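You operate a simulated robot arm through the tools that you are given. There is no shell and no other tool.

Carry out the task below with a simulated robot arm. There is one attempt and no reset: what you move stays moved.

JOB
Wipe the brown stain out of the steel drawer, push it home and switch the steam box on.
Fine: use the grey felt pad and put it back; switch on last. Where these are worked on the way, their far stop is far enough and under half their travel is too little: steel drawer. What is to be rubbed or washed off counts as gone when no trace of it is left.
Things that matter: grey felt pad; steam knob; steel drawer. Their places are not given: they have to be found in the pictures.

Only the result counts: the job must be done as asked and must still hold three seconds after the hand-in. Knocking over, shifting, dropping, spilling or breaking anything else fails it.

ROBOT AND FRAMES
A 7-joint arm with a three-finger gripper, fixed in place. Base frame: the origin is on the floor under the middle of its stand, x ahead of it, y to its left, z up; the work surface is at about z = 792. Units: mm, rad, N and s.
It reaches about 1342 mm from its shoulder. Its first joint turns from -2.897 to 2.897 rad. Payload 2.69 kg.
Tool frame: the origin (TCP) lies between the finger pads and is the grasp point; the fingertips stand 30 mm ahead of it; z points along the fingers, y is the line along which they close. The gripper opens to 128 mm; its body begins 117 mm behind the TCP.
Orientation is told as [roll, pitch, yaw] about the base's x, y, z axes, in that order, counted from this pose: with the fingers straight down and closing along the base's y, the tool's x points along the base's -x, its y along +y and its z along -z.

CONTROLS
- The arm moves only by the tool servo_tool. Its argument "deltas" is a list of rows, each an object (a shift or turn left out is 0, a gripper value left out holds the last) with "angular": the turn, a rotation vector about the base's x, y, z in degrees, a list of three; "xyz": the shift along the base's x, y, z in mm, a list of three; "fingers": the opening, from 0 (shut) to 1 (fully open). In form: [{"angular": [ax, ay, az], "xyz": [x, y, z], "fingers": fingers}, ...]. A call has 1 to 20 rows; each row shifts and turns the commanded pose from where the row before left it. Each row takes 0.2 s and may step no farther than 50 mm and 0.15 rad from the row before; otherwise, or with a gripper value out of range, the whole call is refused. A pose out of reach is approached as far as the arm can. The call stops where the force on the tool passes 90 N (or 10 N more than at its start, if that is more) or the arm is blocked; 0.2 s more then pass. Each finger travels about 127 mm/s and halts on what it meets, pressing with about 27 N; the grip force reading is that of the motor and also rises with nothing between the fingers. The clock runs only during rows and for 0.2 s after the last one: add rows that do not move to give the fingers time. It gives the time, the measured TCP pose, the force on the tool (base axes), the opening and the grip force at its end, in the units of the frame above (readings bear some noise), with the torque about the TCP (base axes, N m) and any sound that the robot's microphone picked up.
- Cameras (640 x 400 px; columns grow to the right, rows downward): "scene" is fixed at [400.9, -500.4, 1561.4]; the picture's right is [0.97, -0.23, 0.00], its down [-0.12, -0.52, -0.85] and it looks along [0.19, 0.82, -0.53] (base axes); focal length 356 px, centre (320, 200). "wrist" rides on the gripper at [58, 54, -131] in the tool frame; the picture's right is [-0.68, 0.74, 0.00], its down [-0.62, -0.57, -0.55] and it looks along [-0.40, -0.37, 0.84] (tool axes); focal length 234 px, centre (320, 200).
- capture(camera): a new picture of that camera. The clock stands still meanwhile.
- move_column(by): moves the trunk up (or, below 0, down) by that many mm; the arm rides with it, the base frame stays. It gives what a move gives, with no picture.
- measure_at(camera, pixels): for up to 12 pixels [column, row] of the newest picture of that camera ("zoom" is the newest enlarged one), the place [x, y, z] in the base frame of the surface seen there, good to about 2 mm. The clock stands still meanwhile.
- close_up(camera, box): a new picture of the part [left, top, right, bottom] of that camera's present view, enlarged. The clock stands still meanwhile.
- sign_off(): hands the job in; it is judged then, once.

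Leave the gripper open and the arm clear of the work at the hand-in unless told otherwise.

The tools are called after "Emit:" as a command line: name --argument value ..., lists and objects as JSON in quotes. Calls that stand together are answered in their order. servo_tool: Moves the arm, as the interface text tells. Its arguments: {"type":"object","properties":{"deltas":{"type":"array","items":{"type":"object","properties":{"angular":{"type":"array","items":{"type":"number"}},"xyz":{"type":"array","items":{"type":"number"}},"fingers":{"type":"number"}}}}},"required":["deltas"]} The other tools are called the same way: move_column (by) moves the trunk up or down; capture (camera) takes a picture; measure_at (camera, pixels) gives the place of the surface under pixels of a picture; close_up (camera, box) takes an enlarged picture of a part of a camera's view; sign_off () hands the job in.

At the start:

```text
time_s: 0.0
tcp_pos: [696.2, 284.0, 1190.0]
ee_rot: [0.0, -0.001, 0.001]
wrist_force: [0.1, 0.5, 0.1]
moment: [0.0, -0.04, -0.01]
finger_gap: 128.0
grip_force: 0.1
trunk travel left (down, up): [-150.0, 200.0]
```

scene: 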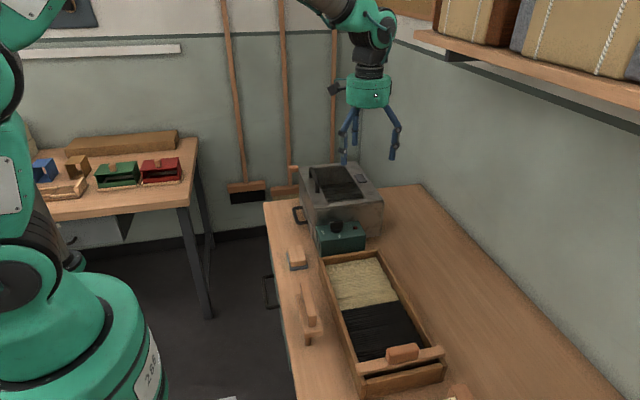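
wrist: 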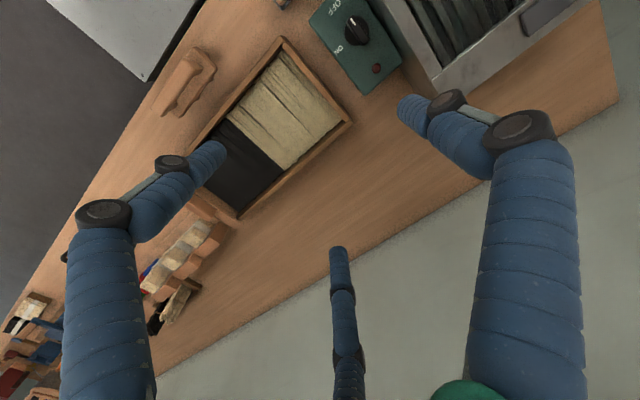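

I see a bench with a steel box, a green control box with a black knob, a wooden tray and some small blocks. I'll enlarge parts of the scene picture to find the drawer, stain, pad and knob.

Emit:
close_up --camera "scene" --box '[250, 150, 410, 270]'

Emit:
close_up --camera "scene" --box '[240, 230, 480, 400]'

Emit:
close_up --camera "scene" --box '[0, 100, 240, 270]'

Emit:
close_up --camera "wrist" --box '[0, 0, 320, 200]'

Emit:
close_up --camera "wrist" --box '[0, 180, 320, 400]'

```text
3.33 times, centred on (330, 210) of scene
```

zoom: 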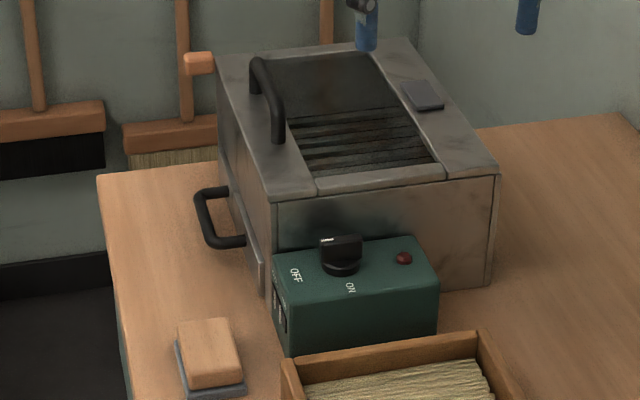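

```text
2.35 times, centred on (360, 315) of scene
```

zoom: 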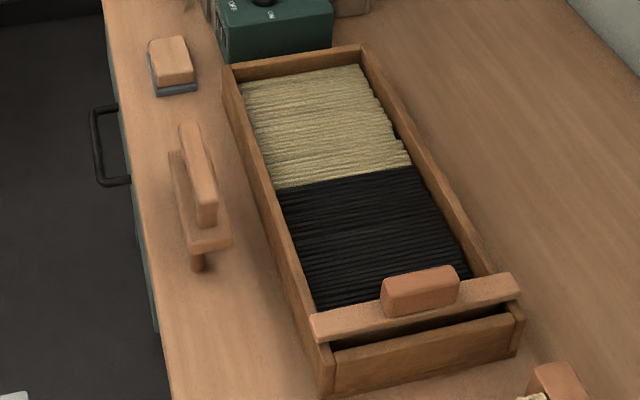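

```text
2.35 times, centred on (120, 185) of scene
```

zoom: 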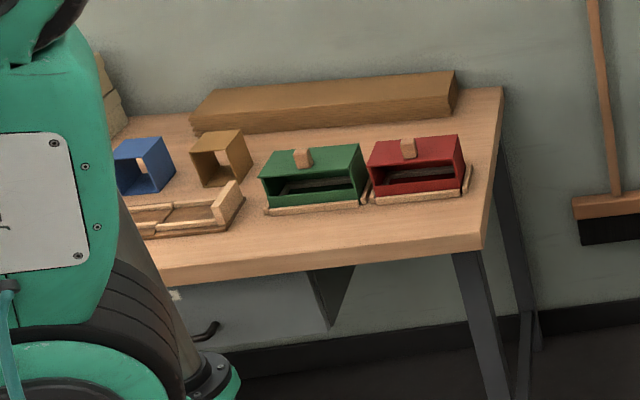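

```text
2.00 times, centred on (160, 100) of wrist
```

zoom: 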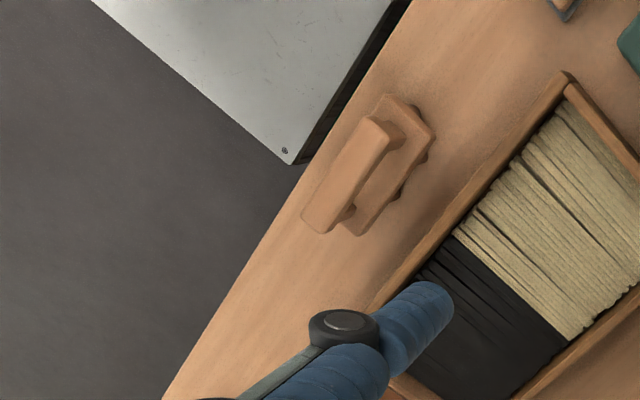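

```text
1.82 times, centred on (160, 290) of wrist
```

zoom: 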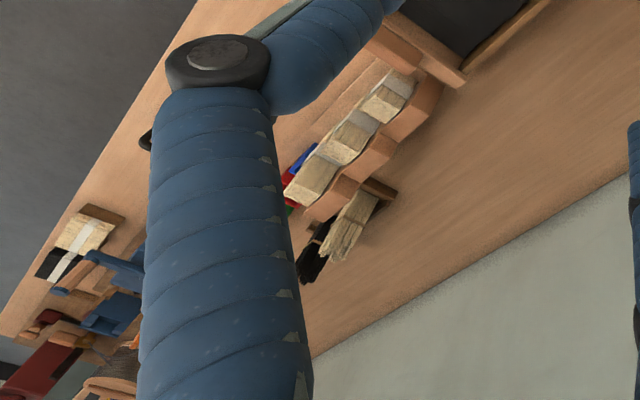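

The pad looks like the wooden block with a grey base at scene (297,258); the green box with the knob is at (340,235), and the steel box is behind it. I'll take a new scene picture and measure points on them.

Emit:
close_up --camera "scene" --box '[280, 155, 400, 230]'

Emit:
close_up --camera "scene" --box '[250, 200, 346, 260]'

Emit:
close_up --camera "wrist" --box '[260, 0, 600, 212]'

Emit:
measure_at --camera "scene" --pixels '[[297, 255], [289, 248], [305, 262], [299, 214], [296, 207], [337, 224], [320, 235], [363, 232], [345, 245], [318, 200], [379, 199], [270, 290]]'

```text
5.33 times, centred on (340, 192) of scene
```

zoom: 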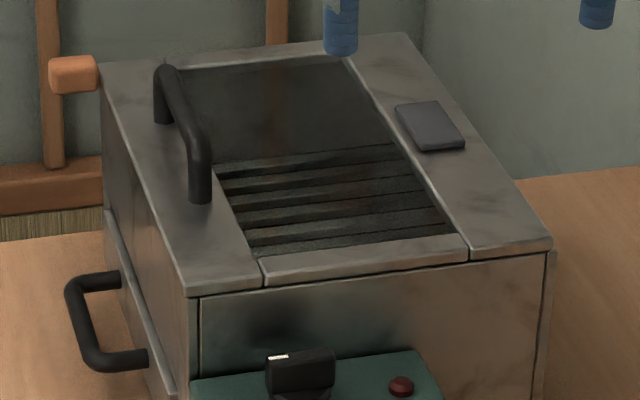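

```text
6.67 times, centred on (298, 230) of scene
```

zoom: 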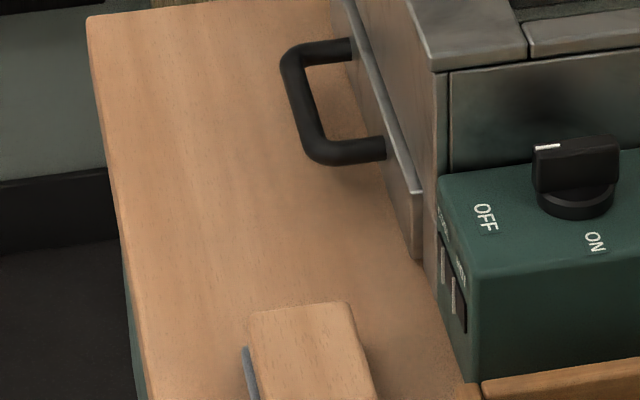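

```text
1.88 times, centred on (430, 106) of wrist
```

zoom: 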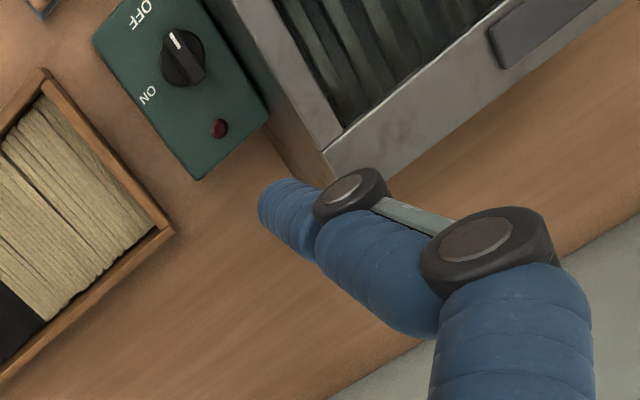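

```text
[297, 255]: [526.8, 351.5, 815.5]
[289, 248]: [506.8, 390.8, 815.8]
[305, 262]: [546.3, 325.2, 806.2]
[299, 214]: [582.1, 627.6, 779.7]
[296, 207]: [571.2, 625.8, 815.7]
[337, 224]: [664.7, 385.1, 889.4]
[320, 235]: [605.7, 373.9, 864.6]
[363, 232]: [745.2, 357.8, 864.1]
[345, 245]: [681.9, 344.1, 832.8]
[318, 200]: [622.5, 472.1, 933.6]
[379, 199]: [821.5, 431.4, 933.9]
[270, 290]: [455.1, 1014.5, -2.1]
```

The drawer seems to be the lower front of the steel box on its -x side, with a black bar handle. I'll measure the handle and drawer front in an enlarged view.

Emit:
close_up --camera "scene" --box '[280, 155, 400, 230]'

Emit:
measure_at --camera "zoom" --pixels '[[85, 322], [110, 277], [128, 360], [72, 290], [92, 352], [107, 215], [170, 385], [145, 300], [160, 370], [190, 290], [102, 70], [60, 250]]'

Emit:
measure_at --camera "zoom" --pixels '[[167, 75], [200, 185], [300, 110], [330, 180], [430, 125], [550, 240], [405, 38], [130, 310], [115, 280], [150, 355], [225, 360], [180, 340]]'

```text
5.33 times, centred on (340, 192) of scene
```

zoom: 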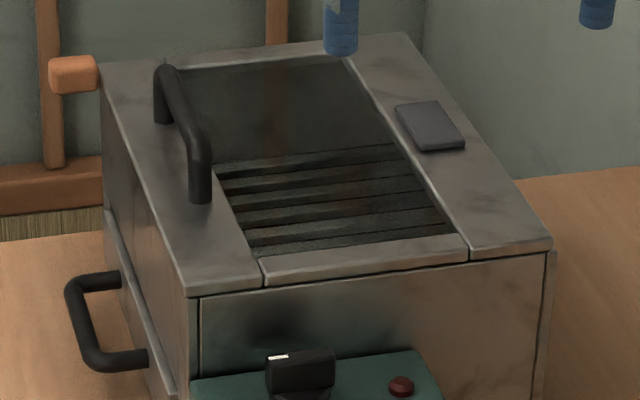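

```text
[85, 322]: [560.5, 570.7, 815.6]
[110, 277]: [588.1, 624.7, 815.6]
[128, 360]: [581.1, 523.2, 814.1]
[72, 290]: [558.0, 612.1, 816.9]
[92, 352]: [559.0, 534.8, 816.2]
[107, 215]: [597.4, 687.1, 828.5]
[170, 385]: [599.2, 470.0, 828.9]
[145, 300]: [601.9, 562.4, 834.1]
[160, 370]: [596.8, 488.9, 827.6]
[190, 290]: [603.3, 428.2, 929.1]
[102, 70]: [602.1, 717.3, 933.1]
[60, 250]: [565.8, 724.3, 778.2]
```

```text
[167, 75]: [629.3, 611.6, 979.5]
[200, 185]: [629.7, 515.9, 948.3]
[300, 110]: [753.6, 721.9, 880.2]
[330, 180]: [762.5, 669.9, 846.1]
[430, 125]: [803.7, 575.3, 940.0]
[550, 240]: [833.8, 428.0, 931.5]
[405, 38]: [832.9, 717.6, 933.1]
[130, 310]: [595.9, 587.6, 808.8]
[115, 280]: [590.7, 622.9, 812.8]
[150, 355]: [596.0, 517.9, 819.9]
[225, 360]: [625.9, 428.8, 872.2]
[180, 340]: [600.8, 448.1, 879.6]
```

Next I look closely at the gripper's fingers in the scene view, and measure the pad block and table.

Emit:
close_up --camera "scene" --box '[310, 60, 438, 180]'

Emit:
close_up --camera "scene" --box '[265, 230, 361, 290]'

Emit:
measure_at --camera "zoom" --pixels '[[155, 120], [250, 115], [180, 210], [275, 200], [155, 215], [160, 245], [285, 230], [215, 160], [145, 150], [100, 50], [60, 200], [320, 250]]'

```text
3.33 times, centred on (374, 120) of scene
```

zoom: 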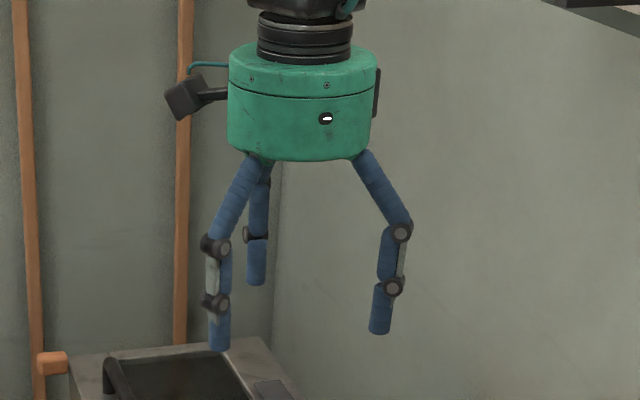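

```text
6.67 times, centred on (313, 260) of scene
```

zoom: 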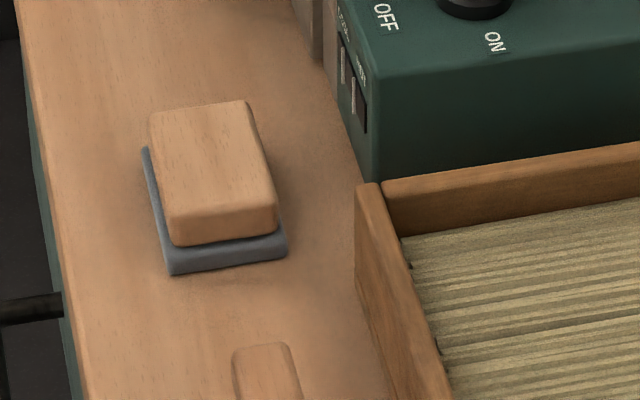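

```text
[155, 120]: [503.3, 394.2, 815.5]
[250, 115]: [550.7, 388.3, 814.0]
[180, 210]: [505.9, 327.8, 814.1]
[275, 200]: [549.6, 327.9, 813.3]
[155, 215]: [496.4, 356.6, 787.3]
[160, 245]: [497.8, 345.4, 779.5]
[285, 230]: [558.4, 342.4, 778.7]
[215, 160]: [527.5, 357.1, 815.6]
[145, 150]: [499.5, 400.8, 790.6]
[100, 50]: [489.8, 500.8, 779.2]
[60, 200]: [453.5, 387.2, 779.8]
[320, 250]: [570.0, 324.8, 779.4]
```

The table surface measures about z=779, the pad's wooden back is about 49 x 73 mm with its top at 815, and the drawer handle bar is near x=559, y=525–625, z=816. Before planning grasps, I'll half close the gripper in the air to see how the fingers move.

Emit:
servo_tool --deltas '[{"fingers": 0.35}, {"fingers": 0.35}, {"fingers": 0.35}, {"fingers": 0.35}]'

Emit:
capture --camera "wrist"

Emit:
close_up --camera "scene" --box '[310, 60, 438, 180]'

Emit:
measure_at --camera "zoom" --pixels '[[225, 340], [375, 330], [256, 275], [270, 335], [330, 330]]'

```text
time_s: 1.0
tcp_pos: [696.1, 283.7, 1190.0]
ee_rot: [-0.001, 0.0, 0.001]
wrist_force: [0.1, -0.2, 0.0]
moment: [0.02, 0.02, 0.02]
finger_gap: 44.7
grip_force: 0.1
trunk travel left (down, up): [-150.0, 200.0]
```

```text
taken
```

wrist: 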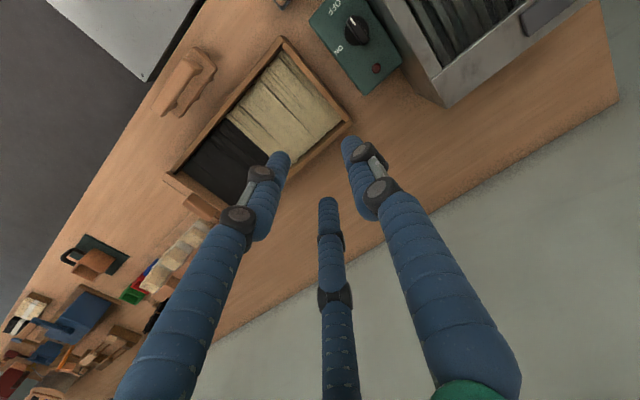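

```text
3.33 times, centred on (374, 120) of scene
```

zoom: 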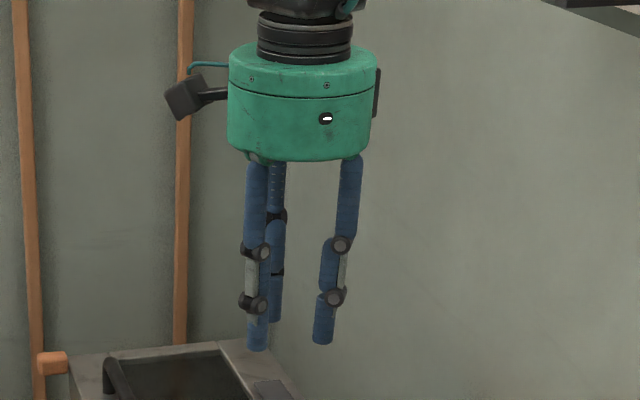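

```text
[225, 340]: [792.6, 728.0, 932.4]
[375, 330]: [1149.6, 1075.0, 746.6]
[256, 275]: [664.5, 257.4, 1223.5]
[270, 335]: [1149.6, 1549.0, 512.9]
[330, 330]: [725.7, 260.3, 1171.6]
```

The three fingers close radially, 120° apart (single finger at tool +y). The handle bar (x≈559, y 535–612, z≈810) can be hooked by one finger reaching into the gap between bar and front. I'll move above the handle at height first, well clear of everything, and look with the wrist camera.

Emit:
servo_tool --deltas '[{"xyz": [-22, 39, 0], "fingers": 0.62}, {"xyz": [-22, 39, 0]}, {"xyz": [-22, 39, 0]}, {"xyz": [-22, 39, 0]}, {"xyz": [-22, 39, 0]}, {"xyz": [-22, 39, 0]}, {"xyz": [-22, 39, 0]}, {"xyz": [-22, 39, 0]}, {"xyz": [0, 0, -40]}, {"xyz": [0, 0, -40]}, {}]'

Emit:
capture --camera "wrist"

Emit:
capture --camera "scene"

```text
time_s: 3.4
tcp_pos: [520.6, 595.7, 1109.2]
ee_rot: [0.0, 0.0, -0.002]
wrist_force: [1.4, 0.0, 0.1]
moment: [0.02, 0.04, 0.0]
finger_gap: 79.3
grip_force: 0.1
trunk travel left (down, up): [-150.0, 200.0]
```

```text
taken
```

wrist: 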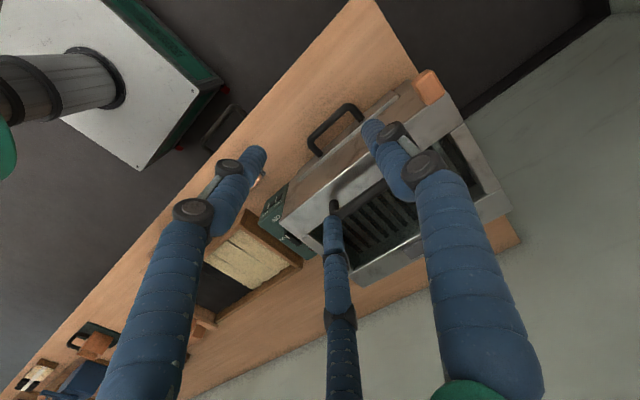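

```text
taken
```

scene: 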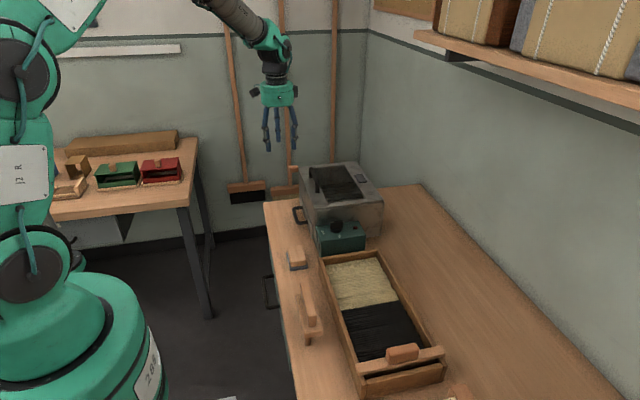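

The wrist view shows the steel box with the black bar handle at (335,125). I'll enlarge that region to inspect the drawer front and measure it.

Emit:
close_up --camera "wrist" --box '[240, 60, 480, 210]'

Emit:
measure_at --camera "zoom" --pixels '[[200, 200], [240, 150], [300, 120], [210, 240], [320, 160], [250, 260], [330, 190], [280, 215], [505, 70], [300, 200], [350, 180], [220, 260]]'

```text
2.67 times, centred on (360, 135) of wrist
```

zoom: 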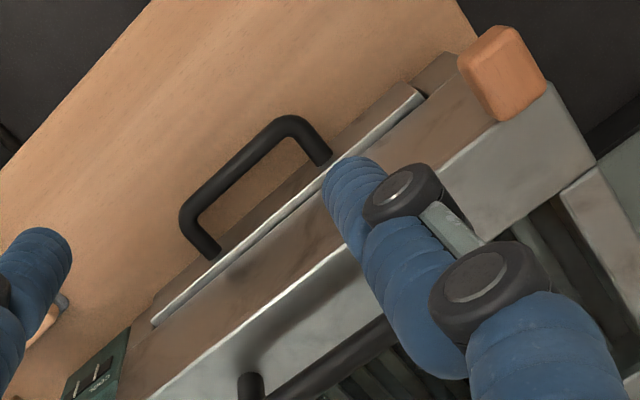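

```text
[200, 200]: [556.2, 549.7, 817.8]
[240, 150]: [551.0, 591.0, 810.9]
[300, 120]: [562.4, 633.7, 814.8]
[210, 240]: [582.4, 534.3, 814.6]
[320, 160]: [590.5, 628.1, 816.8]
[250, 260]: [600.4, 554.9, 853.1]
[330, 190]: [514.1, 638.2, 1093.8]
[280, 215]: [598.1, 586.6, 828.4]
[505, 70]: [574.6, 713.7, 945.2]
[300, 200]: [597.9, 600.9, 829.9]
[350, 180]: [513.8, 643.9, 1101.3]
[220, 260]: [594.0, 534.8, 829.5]
```

Bar centre is about x≈557, z≈811, and the drawer front lip is at x≈594, z≈829. I'll line up so the finger on the base +x side goes into the gap (about x=579), descend to z≈870, and look again.

Emit:
servo_tool --deltas '[{"xyz": [13, 10, -40]}, {"xyz": [0, 0, -40]}, {"xyz": [0, 0, -40]}, {"xyz": [0, 0, -40]}, {"xyz": [0, 0, -40]}, {"xyz": [0, 0, -29]}, {}]'

Emit:
capture --camera "wrist"

Emit:
close_up --camera "scene" --box '[240, 130, 400, 230]'

```text
time_s: 5.0
tcp_pos: [535.8, 605.2, 881.3]
ee_rot: [0.001, 0.001, 0.001]
wrist_force: [-1.0, 0.1, -0.7]
moment: [0.01, 0.02, -0.02]
finger_gap: 79.5
grip_force: 0.0
trunk travel left (down, up): [-150.0, 200.0]
```

```text
taken
```

wrist: 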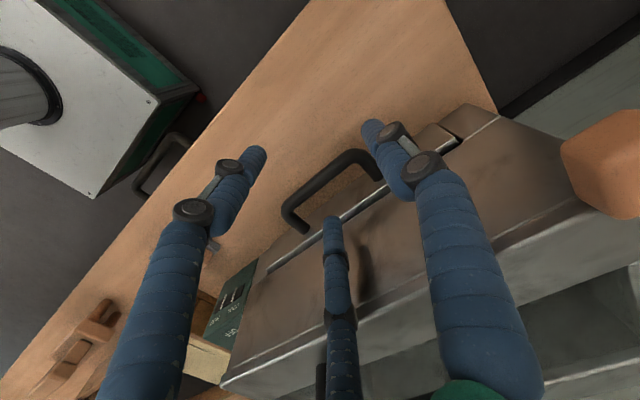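

```text
4.00 times, centred on (320, 180) of scene
```

zoom: 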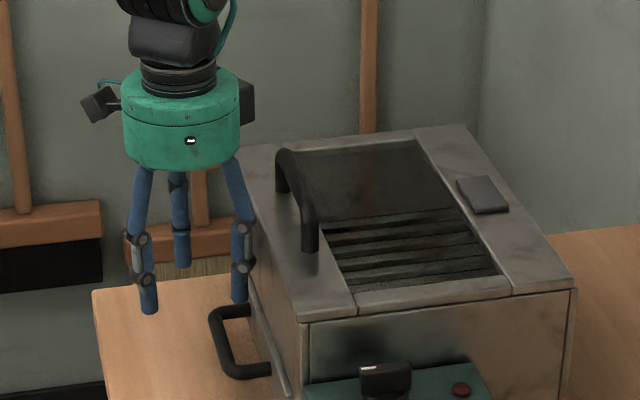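

The finger knuckles would pass close to the box face, so I'll close a bit (gap ≈61), tilt the tool 10° so the fingers lean toward the drawer, and shift so the hooking finger sits over the gap. I'll check before descending.

Emit:
servo_tool --deltas '[{"xyz": [3, 5, 0], "angular": [0, -5, 0], "fingers": 0.48}, {"xyz": [3, 5, 0], "angular": [0, -5, 0]}, {"xyz": [0, 0, -20]}, {}, {}]'

Emit:
capture --camera "wrist"

Emit:
close_up --camera "scene" --box '[260, 150, 356, 230]'

```text
time_s: 6.2
tcp_pos: [540.2, 614.7, 861.6]
ee_rot: [0.001, -0.174, 0.0]
wrist_force: [0.2, -0.1, 0.3]
moment: [0.03, -0.01, -0.01]
finger_gap: 61.6
grip_force: 0.1
trunk travel left (down, up): [-150.0, 200.0]
```

```text
taken
```

wrist: 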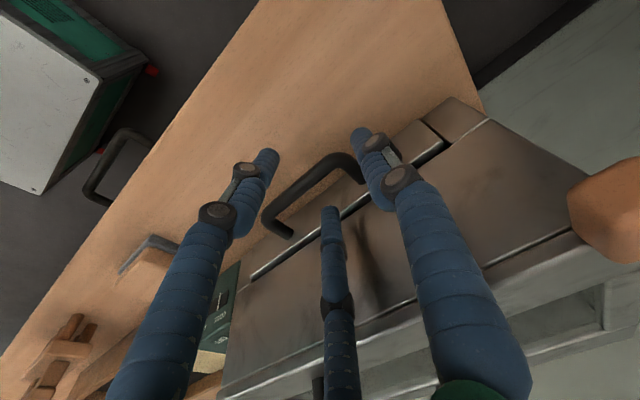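

```text
5.00 times, centred on (308, 190) of scene
```

zoom: 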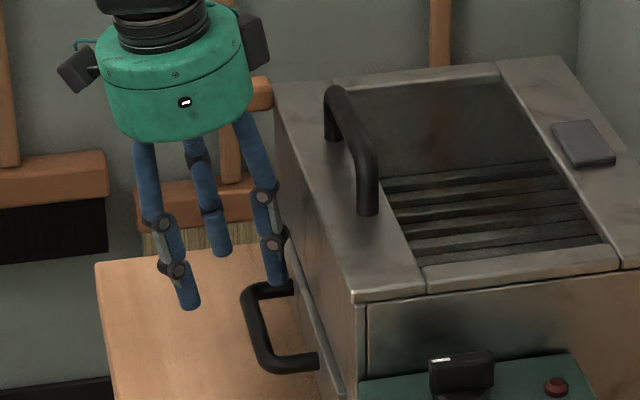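

The hooking finger tip (wrist (330,215)) appears just over the gap. I'll measure the finger tips and the bar in this picture.

Emit:
measure_at --camera "wrist" --pixels '[[330, 212], [330, 230], [358, 135], [268, 155], [300, 185], [345, 160], [280, 230], [310, 230], [360, 180], [350, 205], [290, 225], [270, 268]]'

```text
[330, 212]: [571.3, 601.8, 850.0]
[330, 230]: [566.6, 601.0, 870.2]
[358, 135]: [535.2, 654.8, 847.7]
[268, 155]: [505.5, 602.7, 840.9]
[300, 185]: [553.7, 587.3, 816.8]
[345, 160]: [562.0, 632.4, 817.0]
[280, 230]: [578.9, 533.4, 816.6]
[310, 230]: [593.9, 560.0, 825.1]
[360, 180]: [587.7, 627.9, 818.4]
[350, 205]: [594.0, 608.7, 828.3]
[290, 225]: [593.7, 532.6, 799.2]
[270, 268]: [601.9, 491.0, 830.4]
```

The hooking finger is at about x≈577, y≈597, between the bar (inner edge ≈565) and the front (≈594). Now I descend gently into the gap.

Emit:
servo_tool --deltas '[{"xyz": [1, 0, -15]}, {"xyz": [0, 0, -15]}, {"xyz": [0, 0, -14]}, {}]'

Emit:
capture --camera "wrist"

Emit:
close_up --camera "scene" --box '[260, 150, 356, 230]'

```text
time_s: 7.2
tcp_pos: [541.3, 615.8, 817.7]
ee_rot: [0.0, -0.175, 0.0]
wrist_force: [-0.2, 0.4, -0.6]
moment: [0.0, -0.03, 0.03]
finger_gap: 61.2
grip_force: 0.0
trunk travel left (down, up): [-150.0, 200.0]
```

```text
taken
```

wrist: 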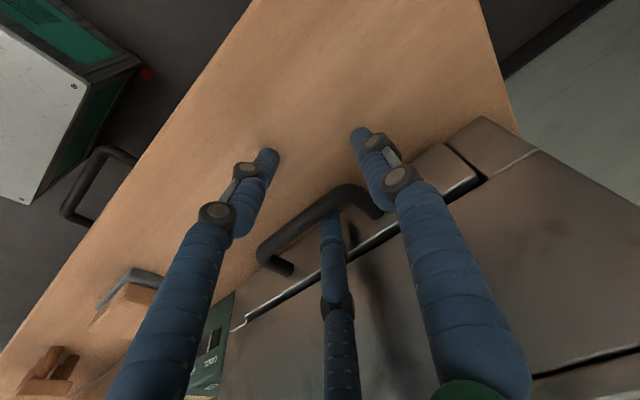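

```text
5.00 times, centred on (308, 190) of scene
```

zoom: 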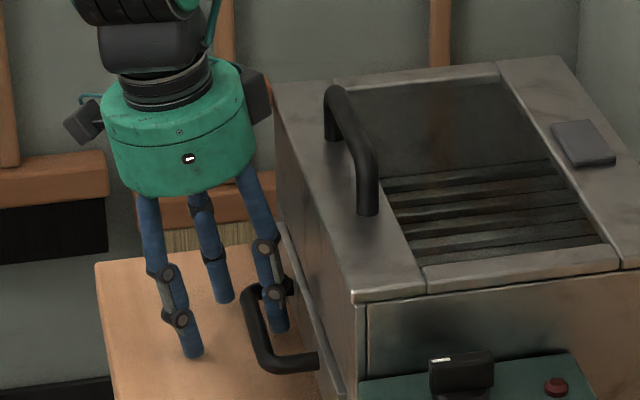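

The finger is inside the handle with no contact forces. I'll pull toward -x in small steps and watch the force.

Emit:
servo_tool --deltas '[{"xyz": [-8, 0, 0]}, {"xyz": [-8, 0, 0]}, {"xyz": [-8, 0, 0]}, {"xyz": [-8, 0, 0]}, {"xyz": [-8, 0, 0]}, {}]'

Emit:
close_up --camera "scene" --box '[260, 150, 356, 230]'

```text
time_s: 8.6
tcp_pos: [499.8, 616.4, 816.0]
ee_rot: [0.001, -0.174, -0.002]
wrist_force: [1.1, 0.0, 1.9]
moment: [-0.07, 0.08, 0.01]
finger_gap: 62.4
grip_force: 0.9
trunk travel left (down, up): [-150.0, 200.0]
```

```text
5.00 times, centred on (308, 190) of scene
```

zoom: 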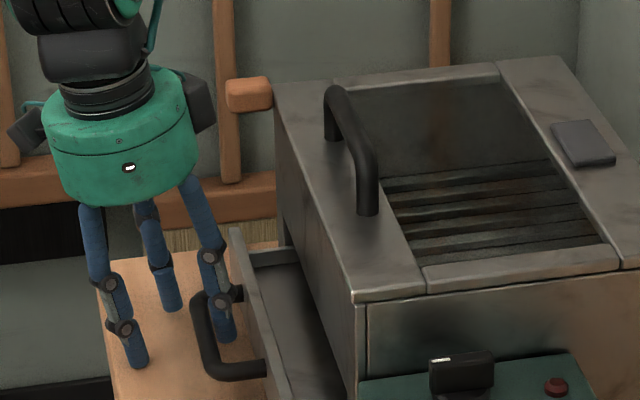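

The drawer slides out easily (force ≈1 N). I'll keep pulling toward its far stop.

Emit:
servo_tool --deltas '[{"xyz": [-12, 0, 0]}, {"xyz": [-12, 0, 0]}, {"xyz": [-12, 0, 0]}, {"xyz": [-12, 0, 0]}, {"xyz": [-12, 0, 0]}, {}]'

Emit:
close_up --camera "scene" --box '[230, 140, 358, 240]'

```text
time_s: 10.0
tcp_pos: [440.0, 617.0, 817.0]
ee_rot: [-0.001, -0.173, 0.001]
wrist_force: [0.5, 0.3, 1.0]
moment: [-0.03, -0.02, 0.01]
finger_gap: 62.0
grip_force: 0.5
trunk travel left (down, up): [-150.0, 200.0]
```

```text
4.00 times, centred on (294, 190) of scene
```

zoom: 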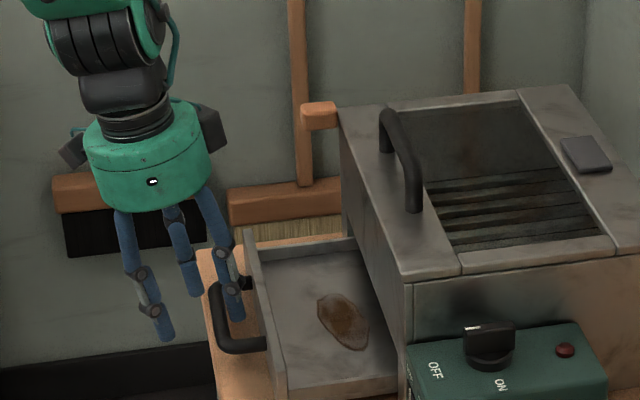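

The brown stain is now visible on the drawer floor. I'll pull further until the far stop.

Emit:
servo_tool --deltas '[{"xyz": [-10, 0, 0]}, {"xyz": [-10, 0, 0]}, {"xyz": [-10, 0, 0]}, {"xyz": [-10, 0, 0]}, {}]'

Emit:
close_up --camera "scene" --box '[230, 140, 358, 240]'

```text
time_s: 11.2
tcp_pos: [400.5, 616.3, 817.1]
ee_rot: [0.001, -0.174, -0.002]
wrist_force: [1.9, 0.9, 0.5]
moment: [-0.02, -0.07, 0.03]
finger_gap: 62.6
grip_force: 1.2
trunk travel left (down, up): [-150.0, 200.0]
```

```text
4.00 times, centred on (294, 190) of scene
```

zoom: 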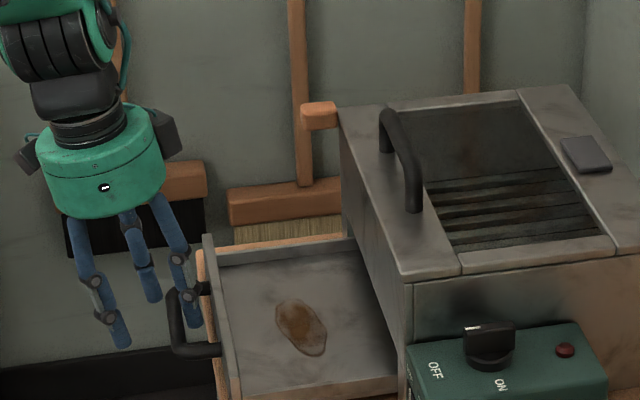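

The stain lies in the middle of the floor. I'll continue in smaller steps to find the far stop.

Emit:
servo_tool --deltas '[{"xyz": [-6, 0, 0]}, {"xyz": [-6, 0, 0]}, {"xyz": [-6, 0, 0]}, {}]'

```text
time_s: 12.2
tcp_pos: [383.9, 617.7, 818.2]
ee_rot: [0.003, -0.174, -0.001]
wrist_force: [22.3, 5.3, -2.9]
moment: [0.11, -0.07, 0.66]
finger_gap: 71.0
grip_force: 7.1
trunk travel left (down, up): [-150.0, 200.0]
```

Force rose to 22 N: that's the far stop. I back off to release the bar before lifting out.

Emit:
servo_tool --deltas '[{"xyz": [6, 0, 0]}, {"xyz": [6, 0, 0]}, {}]'

Emit:
capture --camera "wrist"

```text
time_s: 13.0
tcp_pos: [394.5, 614.0, 816.0]
ee_rot: [-0.001, -0.175, -0.002]
wrist_force: [-0.8, -0.9, 0.7]
moment: [-0.02, -0.02, 0.01]
finger_gap: 61.5
grip_force: 0.0
trunk travel left (down, up): [-150.0, 200.0]
```

```text
taken
```

wrist: 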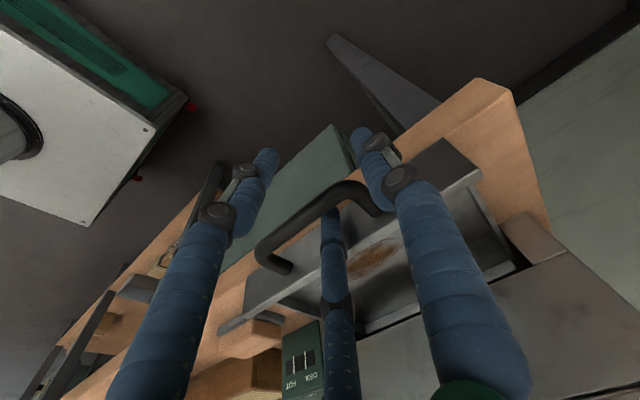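

The finger is free. I'll lift straight up, remove the tilt, and place the wrist camera to look at the open drawer.

Emit:
servo_tool --deltas '[{"xyz": [0, 0, 20]}, {"xyz": [0, 0, 40]}, {"xyz": [0, 0, 40]}, {"xyz": [0, 0, 40], "angular": [0, 5, 0]}, {"xyz": [0, 0, 40], "angular": [0, 5, 0]}, {"xyz": [6, 30, 0]}, {"xyz": [5, 30, 0]}, {}]'

Emit:
capture --camera "wrist"

Emit:
capture --camera "scene"

```text
time_s: 14.8
tcp_pos: [405.9, 675.8, 995.0]
ee_rot: [-0.001, -0.001, 0.001]
wrist_force: [0.2, 1.3, -1.6]
moment: [-0.08, 0.02, 0.01]
finger_gap: 61.5
grip_force: 0.0
trunk travel left (down, up): [-150.0, 200.0]
```

```text
taken
```

wrist: 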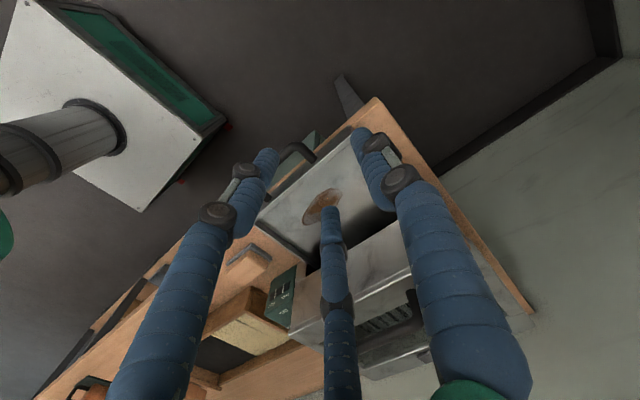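

```text
taken
```

scene: 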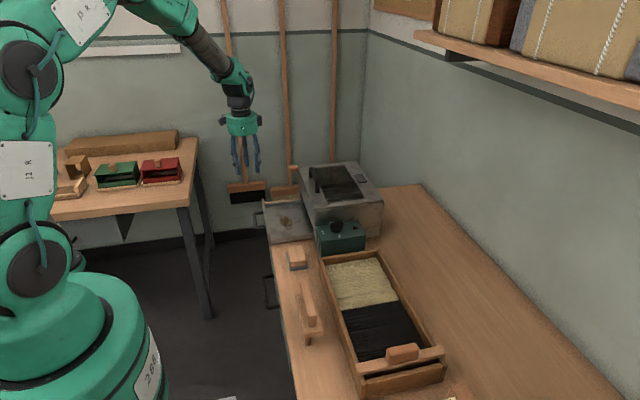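

Now I'll enlarge the drawer in the scene view and measure the stain outline, floor and walls.

Emit:
close_up --camera "scene" --box '[250, 190, 330, 250]'

Emit:
measure_at --camera "zoom" --pixels '[[228, 202], [305, 200], [243, 242], [310, 290], [350, 290], [285, 240], [340, 235], [265, 205], [290, 275], [335, 300], [260, 260], [270, 190]]'

Emit:
measure_at --camera "zoom" --pixels '[[130, 90], [155, 130], [180, 350], [150, 360], [400, 360], [480, 345], [300, 370], [330, 110], [200, 120], [160, 200], [440, 250], [470, 330]]'

```text
6.67 times, centred on (290, 220) of scene
```

zoom: 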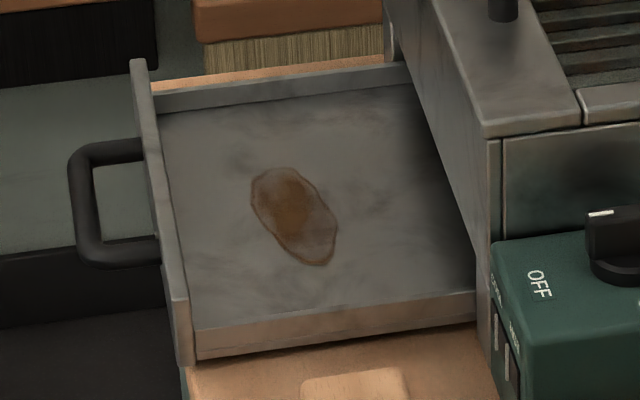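

```text
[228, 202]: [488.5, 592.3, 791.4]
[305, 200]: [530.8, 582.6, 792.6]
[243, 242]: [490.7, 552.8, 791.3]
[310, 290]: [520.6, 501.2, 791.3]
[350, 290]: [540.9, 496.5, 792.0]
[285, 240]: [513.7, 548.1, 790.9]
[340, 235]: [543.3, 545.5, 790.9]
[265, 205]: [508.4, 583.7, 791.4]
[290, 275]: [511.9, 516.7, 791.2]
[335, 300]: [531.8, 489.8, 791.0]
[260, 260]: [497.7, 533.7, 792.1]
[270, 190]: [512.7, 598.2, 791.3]
```

```text
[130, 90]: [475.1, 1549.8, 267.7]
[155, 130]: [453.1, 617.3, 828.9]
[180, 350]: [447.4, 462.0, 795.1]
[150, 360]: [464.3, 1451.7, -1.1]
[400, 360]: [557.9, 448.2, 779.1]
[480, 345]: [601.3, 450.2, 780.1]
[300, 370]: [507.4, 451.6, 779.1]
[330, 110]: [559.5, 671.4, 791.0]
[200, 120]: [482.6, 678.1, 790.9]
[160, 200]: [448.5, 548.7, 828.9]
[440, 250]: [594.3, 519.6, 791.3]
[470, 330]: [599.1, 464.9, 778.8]
```

The drawer floor is at z≈791 and the stain spans roughly x 500–542, y 527–620. Next I'll measure the stain edge precisely and the drawer walls before fetching the pad.

Emit:
measure_at --camera "zoom" --pixels '[[251, 200], [260, 175], [285, 167], [300, 170], [320, 195], [338, 225], [335, 245], [320, 266], [300, 262], [270, 235], [200, 335], [350, 312]]'

Emit:
measure_at --camera "zoom" --pixels '[[175, 130], [190, 300], [250, 95], [350, 78], [250, 80], [300, 350], [330, 300], [450, 293], [170, 100], [180, 270], [140, 70], [400, 75]]'

```text
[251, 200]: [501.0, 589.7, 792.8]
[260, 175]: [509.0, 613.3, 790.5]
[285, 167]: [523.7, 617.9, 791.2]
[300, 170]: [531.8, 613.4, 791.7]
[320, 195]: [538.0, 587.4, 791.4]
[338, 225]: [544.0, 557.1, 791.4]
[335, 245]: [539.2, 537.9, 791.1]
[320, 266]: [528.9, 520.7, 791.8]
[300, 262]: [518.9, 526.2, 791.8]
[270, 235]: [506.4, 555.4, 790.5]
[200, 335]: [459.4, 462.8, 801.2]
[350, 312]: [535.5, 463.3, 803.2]
```

```text
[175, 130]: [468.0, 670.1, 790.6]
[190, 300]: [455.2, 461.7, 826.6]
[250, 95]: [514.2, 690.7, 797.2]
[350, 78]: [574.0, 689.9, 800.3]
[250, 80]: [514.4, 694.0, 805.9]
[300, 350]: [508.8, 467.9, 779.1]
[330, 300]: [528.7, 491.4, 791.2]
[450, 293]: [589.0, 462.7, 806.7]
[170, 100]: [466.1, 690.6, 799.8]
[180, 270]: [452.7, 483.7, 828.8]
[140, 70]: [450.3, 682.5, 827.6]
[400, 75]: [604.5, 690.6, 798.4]
```

Stain: x 501–544, y 520–618 on floor z≈791; side walls top at ≈807, at y≈465 and 690. Now I move over the grey felt pad at about (527,360), staying high, opening the fingers.

Emit:
servo_tool --deltas '[{"xyz": [15, -39, 5], "fingers": 1.0}, {"xyz": [15, -39, 0]}, {"xyz": [15, -39, 0]}, {"xyz": [15, -40, 0]}, {"xyz": [15, -40, 0]}, {"xyz": [15, -40, 0]}, {"xyz": [16, -40, 0]}, {"xyz": [15, -39, 0]}, {}, {}]'

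Emit:
capture --camera "wrist"

Emit:
capture --camera "scene"

```text
time_s: 17.0
tcp_pos: [528.5, 359.4, 1001.0]
ee_rot: [-0.001, -0.001, -0.001]
wrist_force: [0.4, -0.3, -0.3]
moment: [-0.05, -0.03, 0.04]
finger_gap: 128.1
grip_force: 0.0
trunk travel left (down, up): [-150.0, 200.0]
```

```text
taken
```

wrist: 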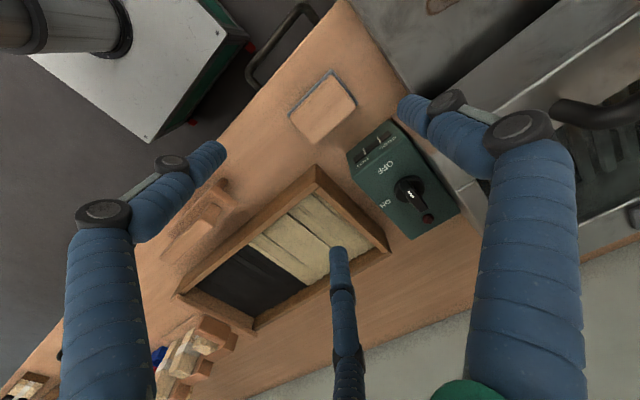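

```text
taken
```

scene: 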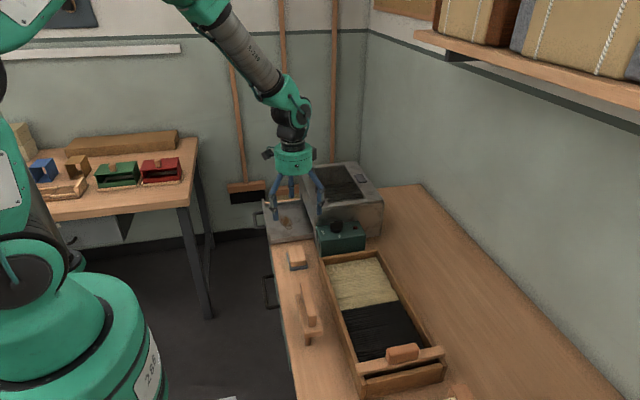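

The pad is clearly seen at wrist (322,108). I'll enlarge it and measure its corners precisely to record its resting place.

Emit:
close_up --camera "wrist" --box '[272, 60, 368, 150]'

Emit:
measure_at --camera "zoom" --pixels '[[385, 75], [545, 265], [275, 525], [120, 365], [330, 300], [380, 85], [535, 265], [285, 515], [130, 360]]'

```text
4.44 times, centred on (320, 105) of wrist
```

zoom: 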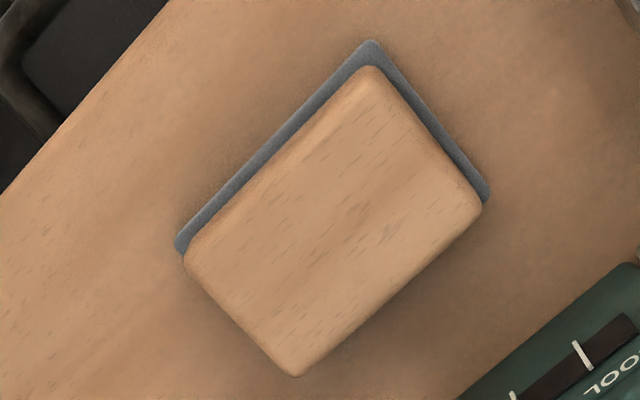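

```text
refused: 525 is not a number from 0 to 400
```

Emit:
measure_at --camera "zoom" --pixels '[[370, 72], [476, 205], [295, 370], [190, 260], [335, 220], [371, 46], [485, 195], [182, 245], [270, 160], [425, 130], [240, 318], [390, 290]]'

```text
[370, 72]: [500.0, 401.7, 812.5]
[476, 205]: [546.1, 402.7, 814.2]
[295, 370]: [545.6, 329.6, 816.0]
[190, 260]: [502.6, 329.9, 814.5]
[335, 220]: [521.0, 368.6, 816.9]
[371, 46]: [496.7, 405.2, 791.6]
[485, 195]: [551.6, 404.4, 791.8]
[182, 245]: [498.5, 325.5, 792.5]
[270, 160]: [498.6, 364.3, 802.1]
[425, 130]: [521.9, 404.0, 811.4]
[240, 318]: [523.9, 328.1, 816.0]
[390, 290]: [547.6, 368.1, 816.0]
```

Pad: wood x≈500–549, y≈327–403, top 816; felt footprint centre ≈ (525,365), top of felt at 792, axis-aligned. I'll grip it with the two side fingers on its long sides (pinch across x), with the TCP offset 18 mm toward +y so the pinch is at the block's middle. First partly close to gap ≈75 and descend to z≈860.

Emit:
servo_tool --deltas '[{"xyz": [-3, 23, -20], "fingers": 0.59}, {"xyz": [0, 0, -40]}, {"xyz": [0, 0, -40]}, {"xyz": [0, 0, -40]}, {}, {}]'

Emit:
capture --camera "wrist"

Emit:
close_up --camera "scene" --box '[250, 190, 346, 280]'

```text
time_s: 18.4
tcp_pos: [524.1, 383.7, 860.5]
ee_rot: [0.001, -0.002, 0.0]
wrist_force: [-0.4, -0.1, -0.2]
moment: [-0.02, 0.0, 0.03]
finger_gap: 75.3
grip_force: 0.0
trunk travel left (down, up): [-150.0, 200.0]
```

```text
taken
```

wrist: 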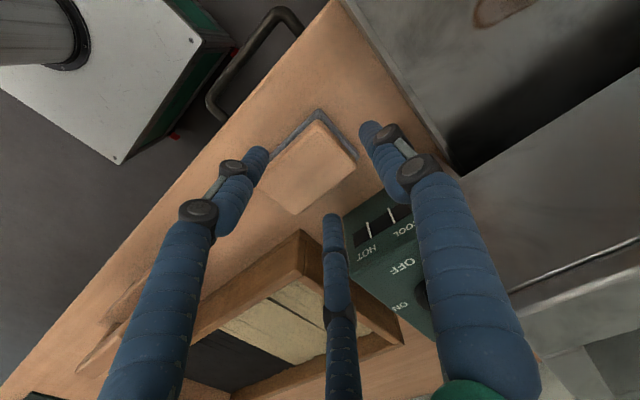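

```text
4.44 times, centred on (298, 235) of scene
```

zoom: 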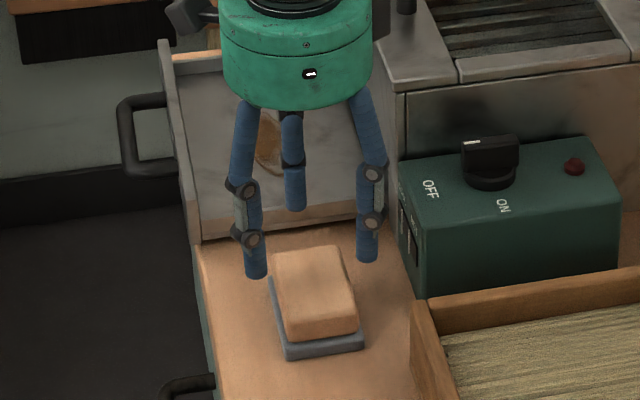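

Fingers straddle the pad. I'll measure the pad's corners and the finger tips in this nearer view to refine centring.

Emit:
measure_at --camera "wrist" --pixels '[[320, 121], [357, 158], [298, 212], [260, 178], [310, 165], [335, 222], [335, 240], [256, 158], [368, 135], [318, 113], [280, 195], [330, 185]]'

Emit:
close_up --camera "wrist" --box '[230, 90, 390, 240]'

```text
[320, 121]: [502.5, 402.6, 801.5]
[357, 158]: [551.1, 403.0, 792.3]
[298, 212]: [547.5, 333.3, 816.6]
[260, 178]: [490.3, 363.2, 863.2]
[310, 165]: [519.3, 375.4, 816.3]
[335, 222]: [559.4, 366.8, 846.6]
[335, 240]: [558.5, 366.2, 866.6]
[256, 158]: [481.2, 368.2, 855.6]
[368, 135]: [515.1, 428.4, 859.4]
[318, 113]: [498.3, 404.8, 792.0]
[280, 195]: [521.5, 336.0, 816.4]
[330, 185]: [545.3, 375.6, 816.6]
```

```text
2.67 times, centred on (310, 165) of wrist
```

zoom: 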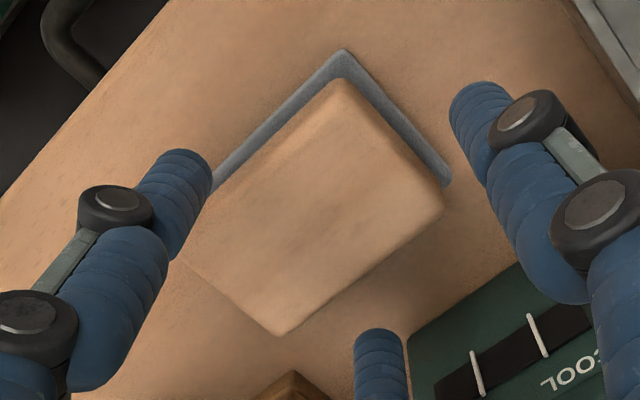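

Centring is good (felt x 498–551, TCP x 524). Now I descend to z≈825 and close in stages, watching force.

Emit:
servo_tool --deltas '[{"xyz": [0, -1, -15]}, {"xyz": [0, 0, -12]}, {"xyz": [0, 0, -8]}, {}]'

Emit:
servo_tool --deltas '[{"fingers": 0.5}, {"fingers": 0.42}, {"fingers": 0.35}, {}, {}]'

Emit:
capture --camera "wrist"

Emit:
close_up --camera "scene" --box '[250, 200, 346, 280]'

```text
time_s: 19.4
tcp_pos: [524.7, 380.8, 827.0]
ee_rot: [-0.001, -0.002, -0.001]
wrist_force: [-0.1, -1.1, -0.8]
moment: [0.01, -0.03, -0.04]
finger_gap: 75.7
grip_force: 0.0
trunk travel left (down, up): [-150.0, 200.0]
```

```text
time_s: 20.6
tcp_pos: [523.3, 381.8, 826.8]
ee_rot: [0.001, 0.0, 0.0]
wrist_force: [-0.7, -1.7, 2.0]
moment: [-0.08, 0.03, -0.03]
finger_gap: 61.1
grip_force: 11.8
trunk travel left (down, up): [-150.0, 200.0]
```

```text
taken
```

wrist: 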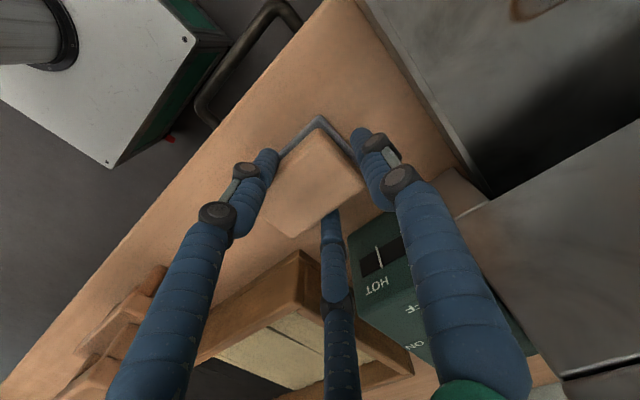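

```text
5.00 times, centred on (298, 240) of scene
```

zoom: 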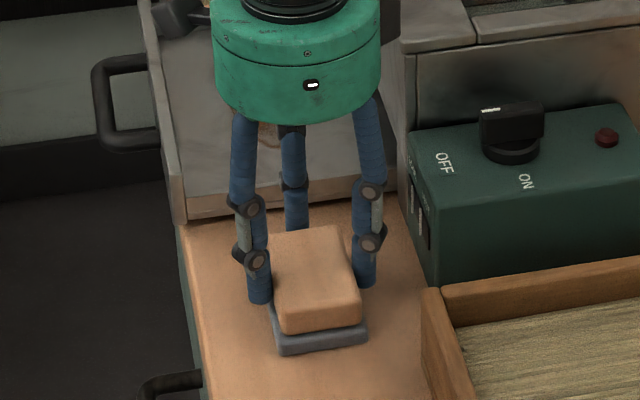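

The side fingers have met the block (gap 61, grip 11.8 N). I'll tighten somewhat and lift 15 mm to test the hold.

Emit:
servo_tool --deltas '[{"fingers": 0.28}, {}, {}]'

Emit:
servo_tool --deltas '[{"xyz": [0, 0, 5]}, {"xyz": [0, 0, 10]}, {}]'

Emit:
capture --camera "wrist"

Emit:
close_up --camera "scene" --box '[250, 200, 346, 280]'

```text
time_s: 21.4
tcp_pos: [522.9, 381.0, 827.0]
ee_rot: [0.001, 0.001, 0.0]
wrist_force: [-0.1, -1.5, 1.9]
moment: [-0.03, -0.01, -0.02]
finger_gap: 60.8
grip_force: 18.7
trunk travel left (down, up): [-150.0, 200.0]
```

```text
time_s: 22.2
tcp_pos: [524.5, 379.8, 841.3]
ee_rot: [0.001, -0.002, -0.001]
wrist_force: [-0.6, 0.6, -0.7]
moment: [0.01, -0.04, 0.02]
finger_gap: 60.7
grip_force: 18.4
trunk travel left (down, up): [-150.0, 200.0]
```

```text
taken
```

wrist: 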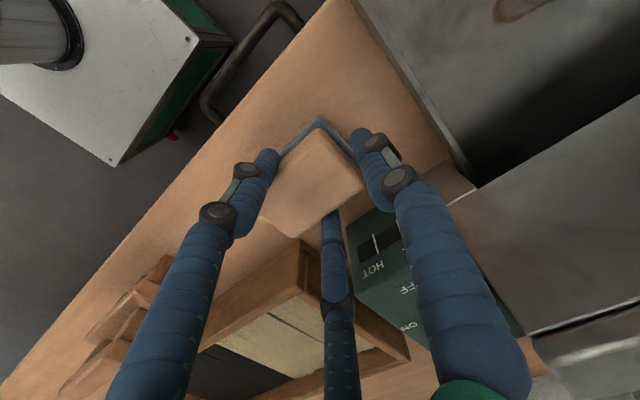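

```text
5.00 times, centred on (298, 240) of scene
```

zoom: 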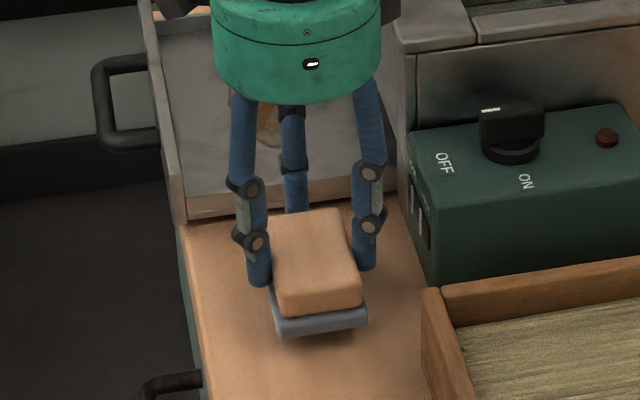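

The pad lifts with the gripper. I'll check whether it is level by measuring its top in the wrist view.

Emit:
measure_at --camera "wrist" --pixels '[[318, 140], [350, 175], [300, 225], [275, 200], [310, 180], [318, 120], [358, 165], [330, 165], [340, 200], [290, 180]]'

Emit:
close_up --camera "wrist" --box '[240, 100, 400, 240]'

```text
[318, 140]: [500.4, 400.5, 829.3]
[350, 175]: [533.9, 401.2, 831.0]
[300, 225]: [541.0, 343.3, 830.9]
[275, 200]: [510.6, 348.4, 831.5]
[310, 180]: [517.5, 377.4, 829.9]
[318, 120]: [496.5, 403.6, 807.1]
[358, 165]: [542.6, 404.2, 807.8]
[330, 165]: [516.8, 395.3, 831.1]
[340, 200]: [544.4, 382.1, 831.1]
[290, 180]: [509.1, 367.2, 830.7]
```

```text
2.86 times, centred on (320, 170) of wrist
```

zoom: 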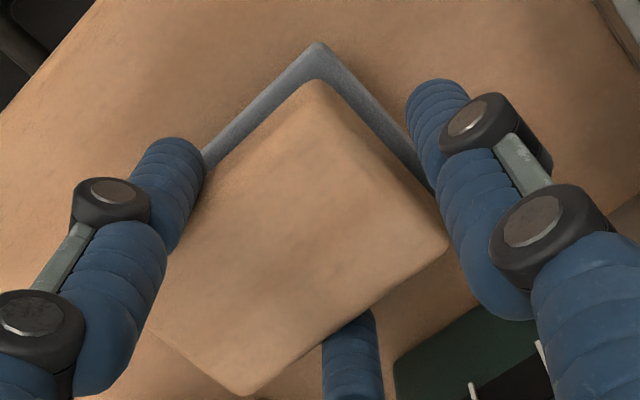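

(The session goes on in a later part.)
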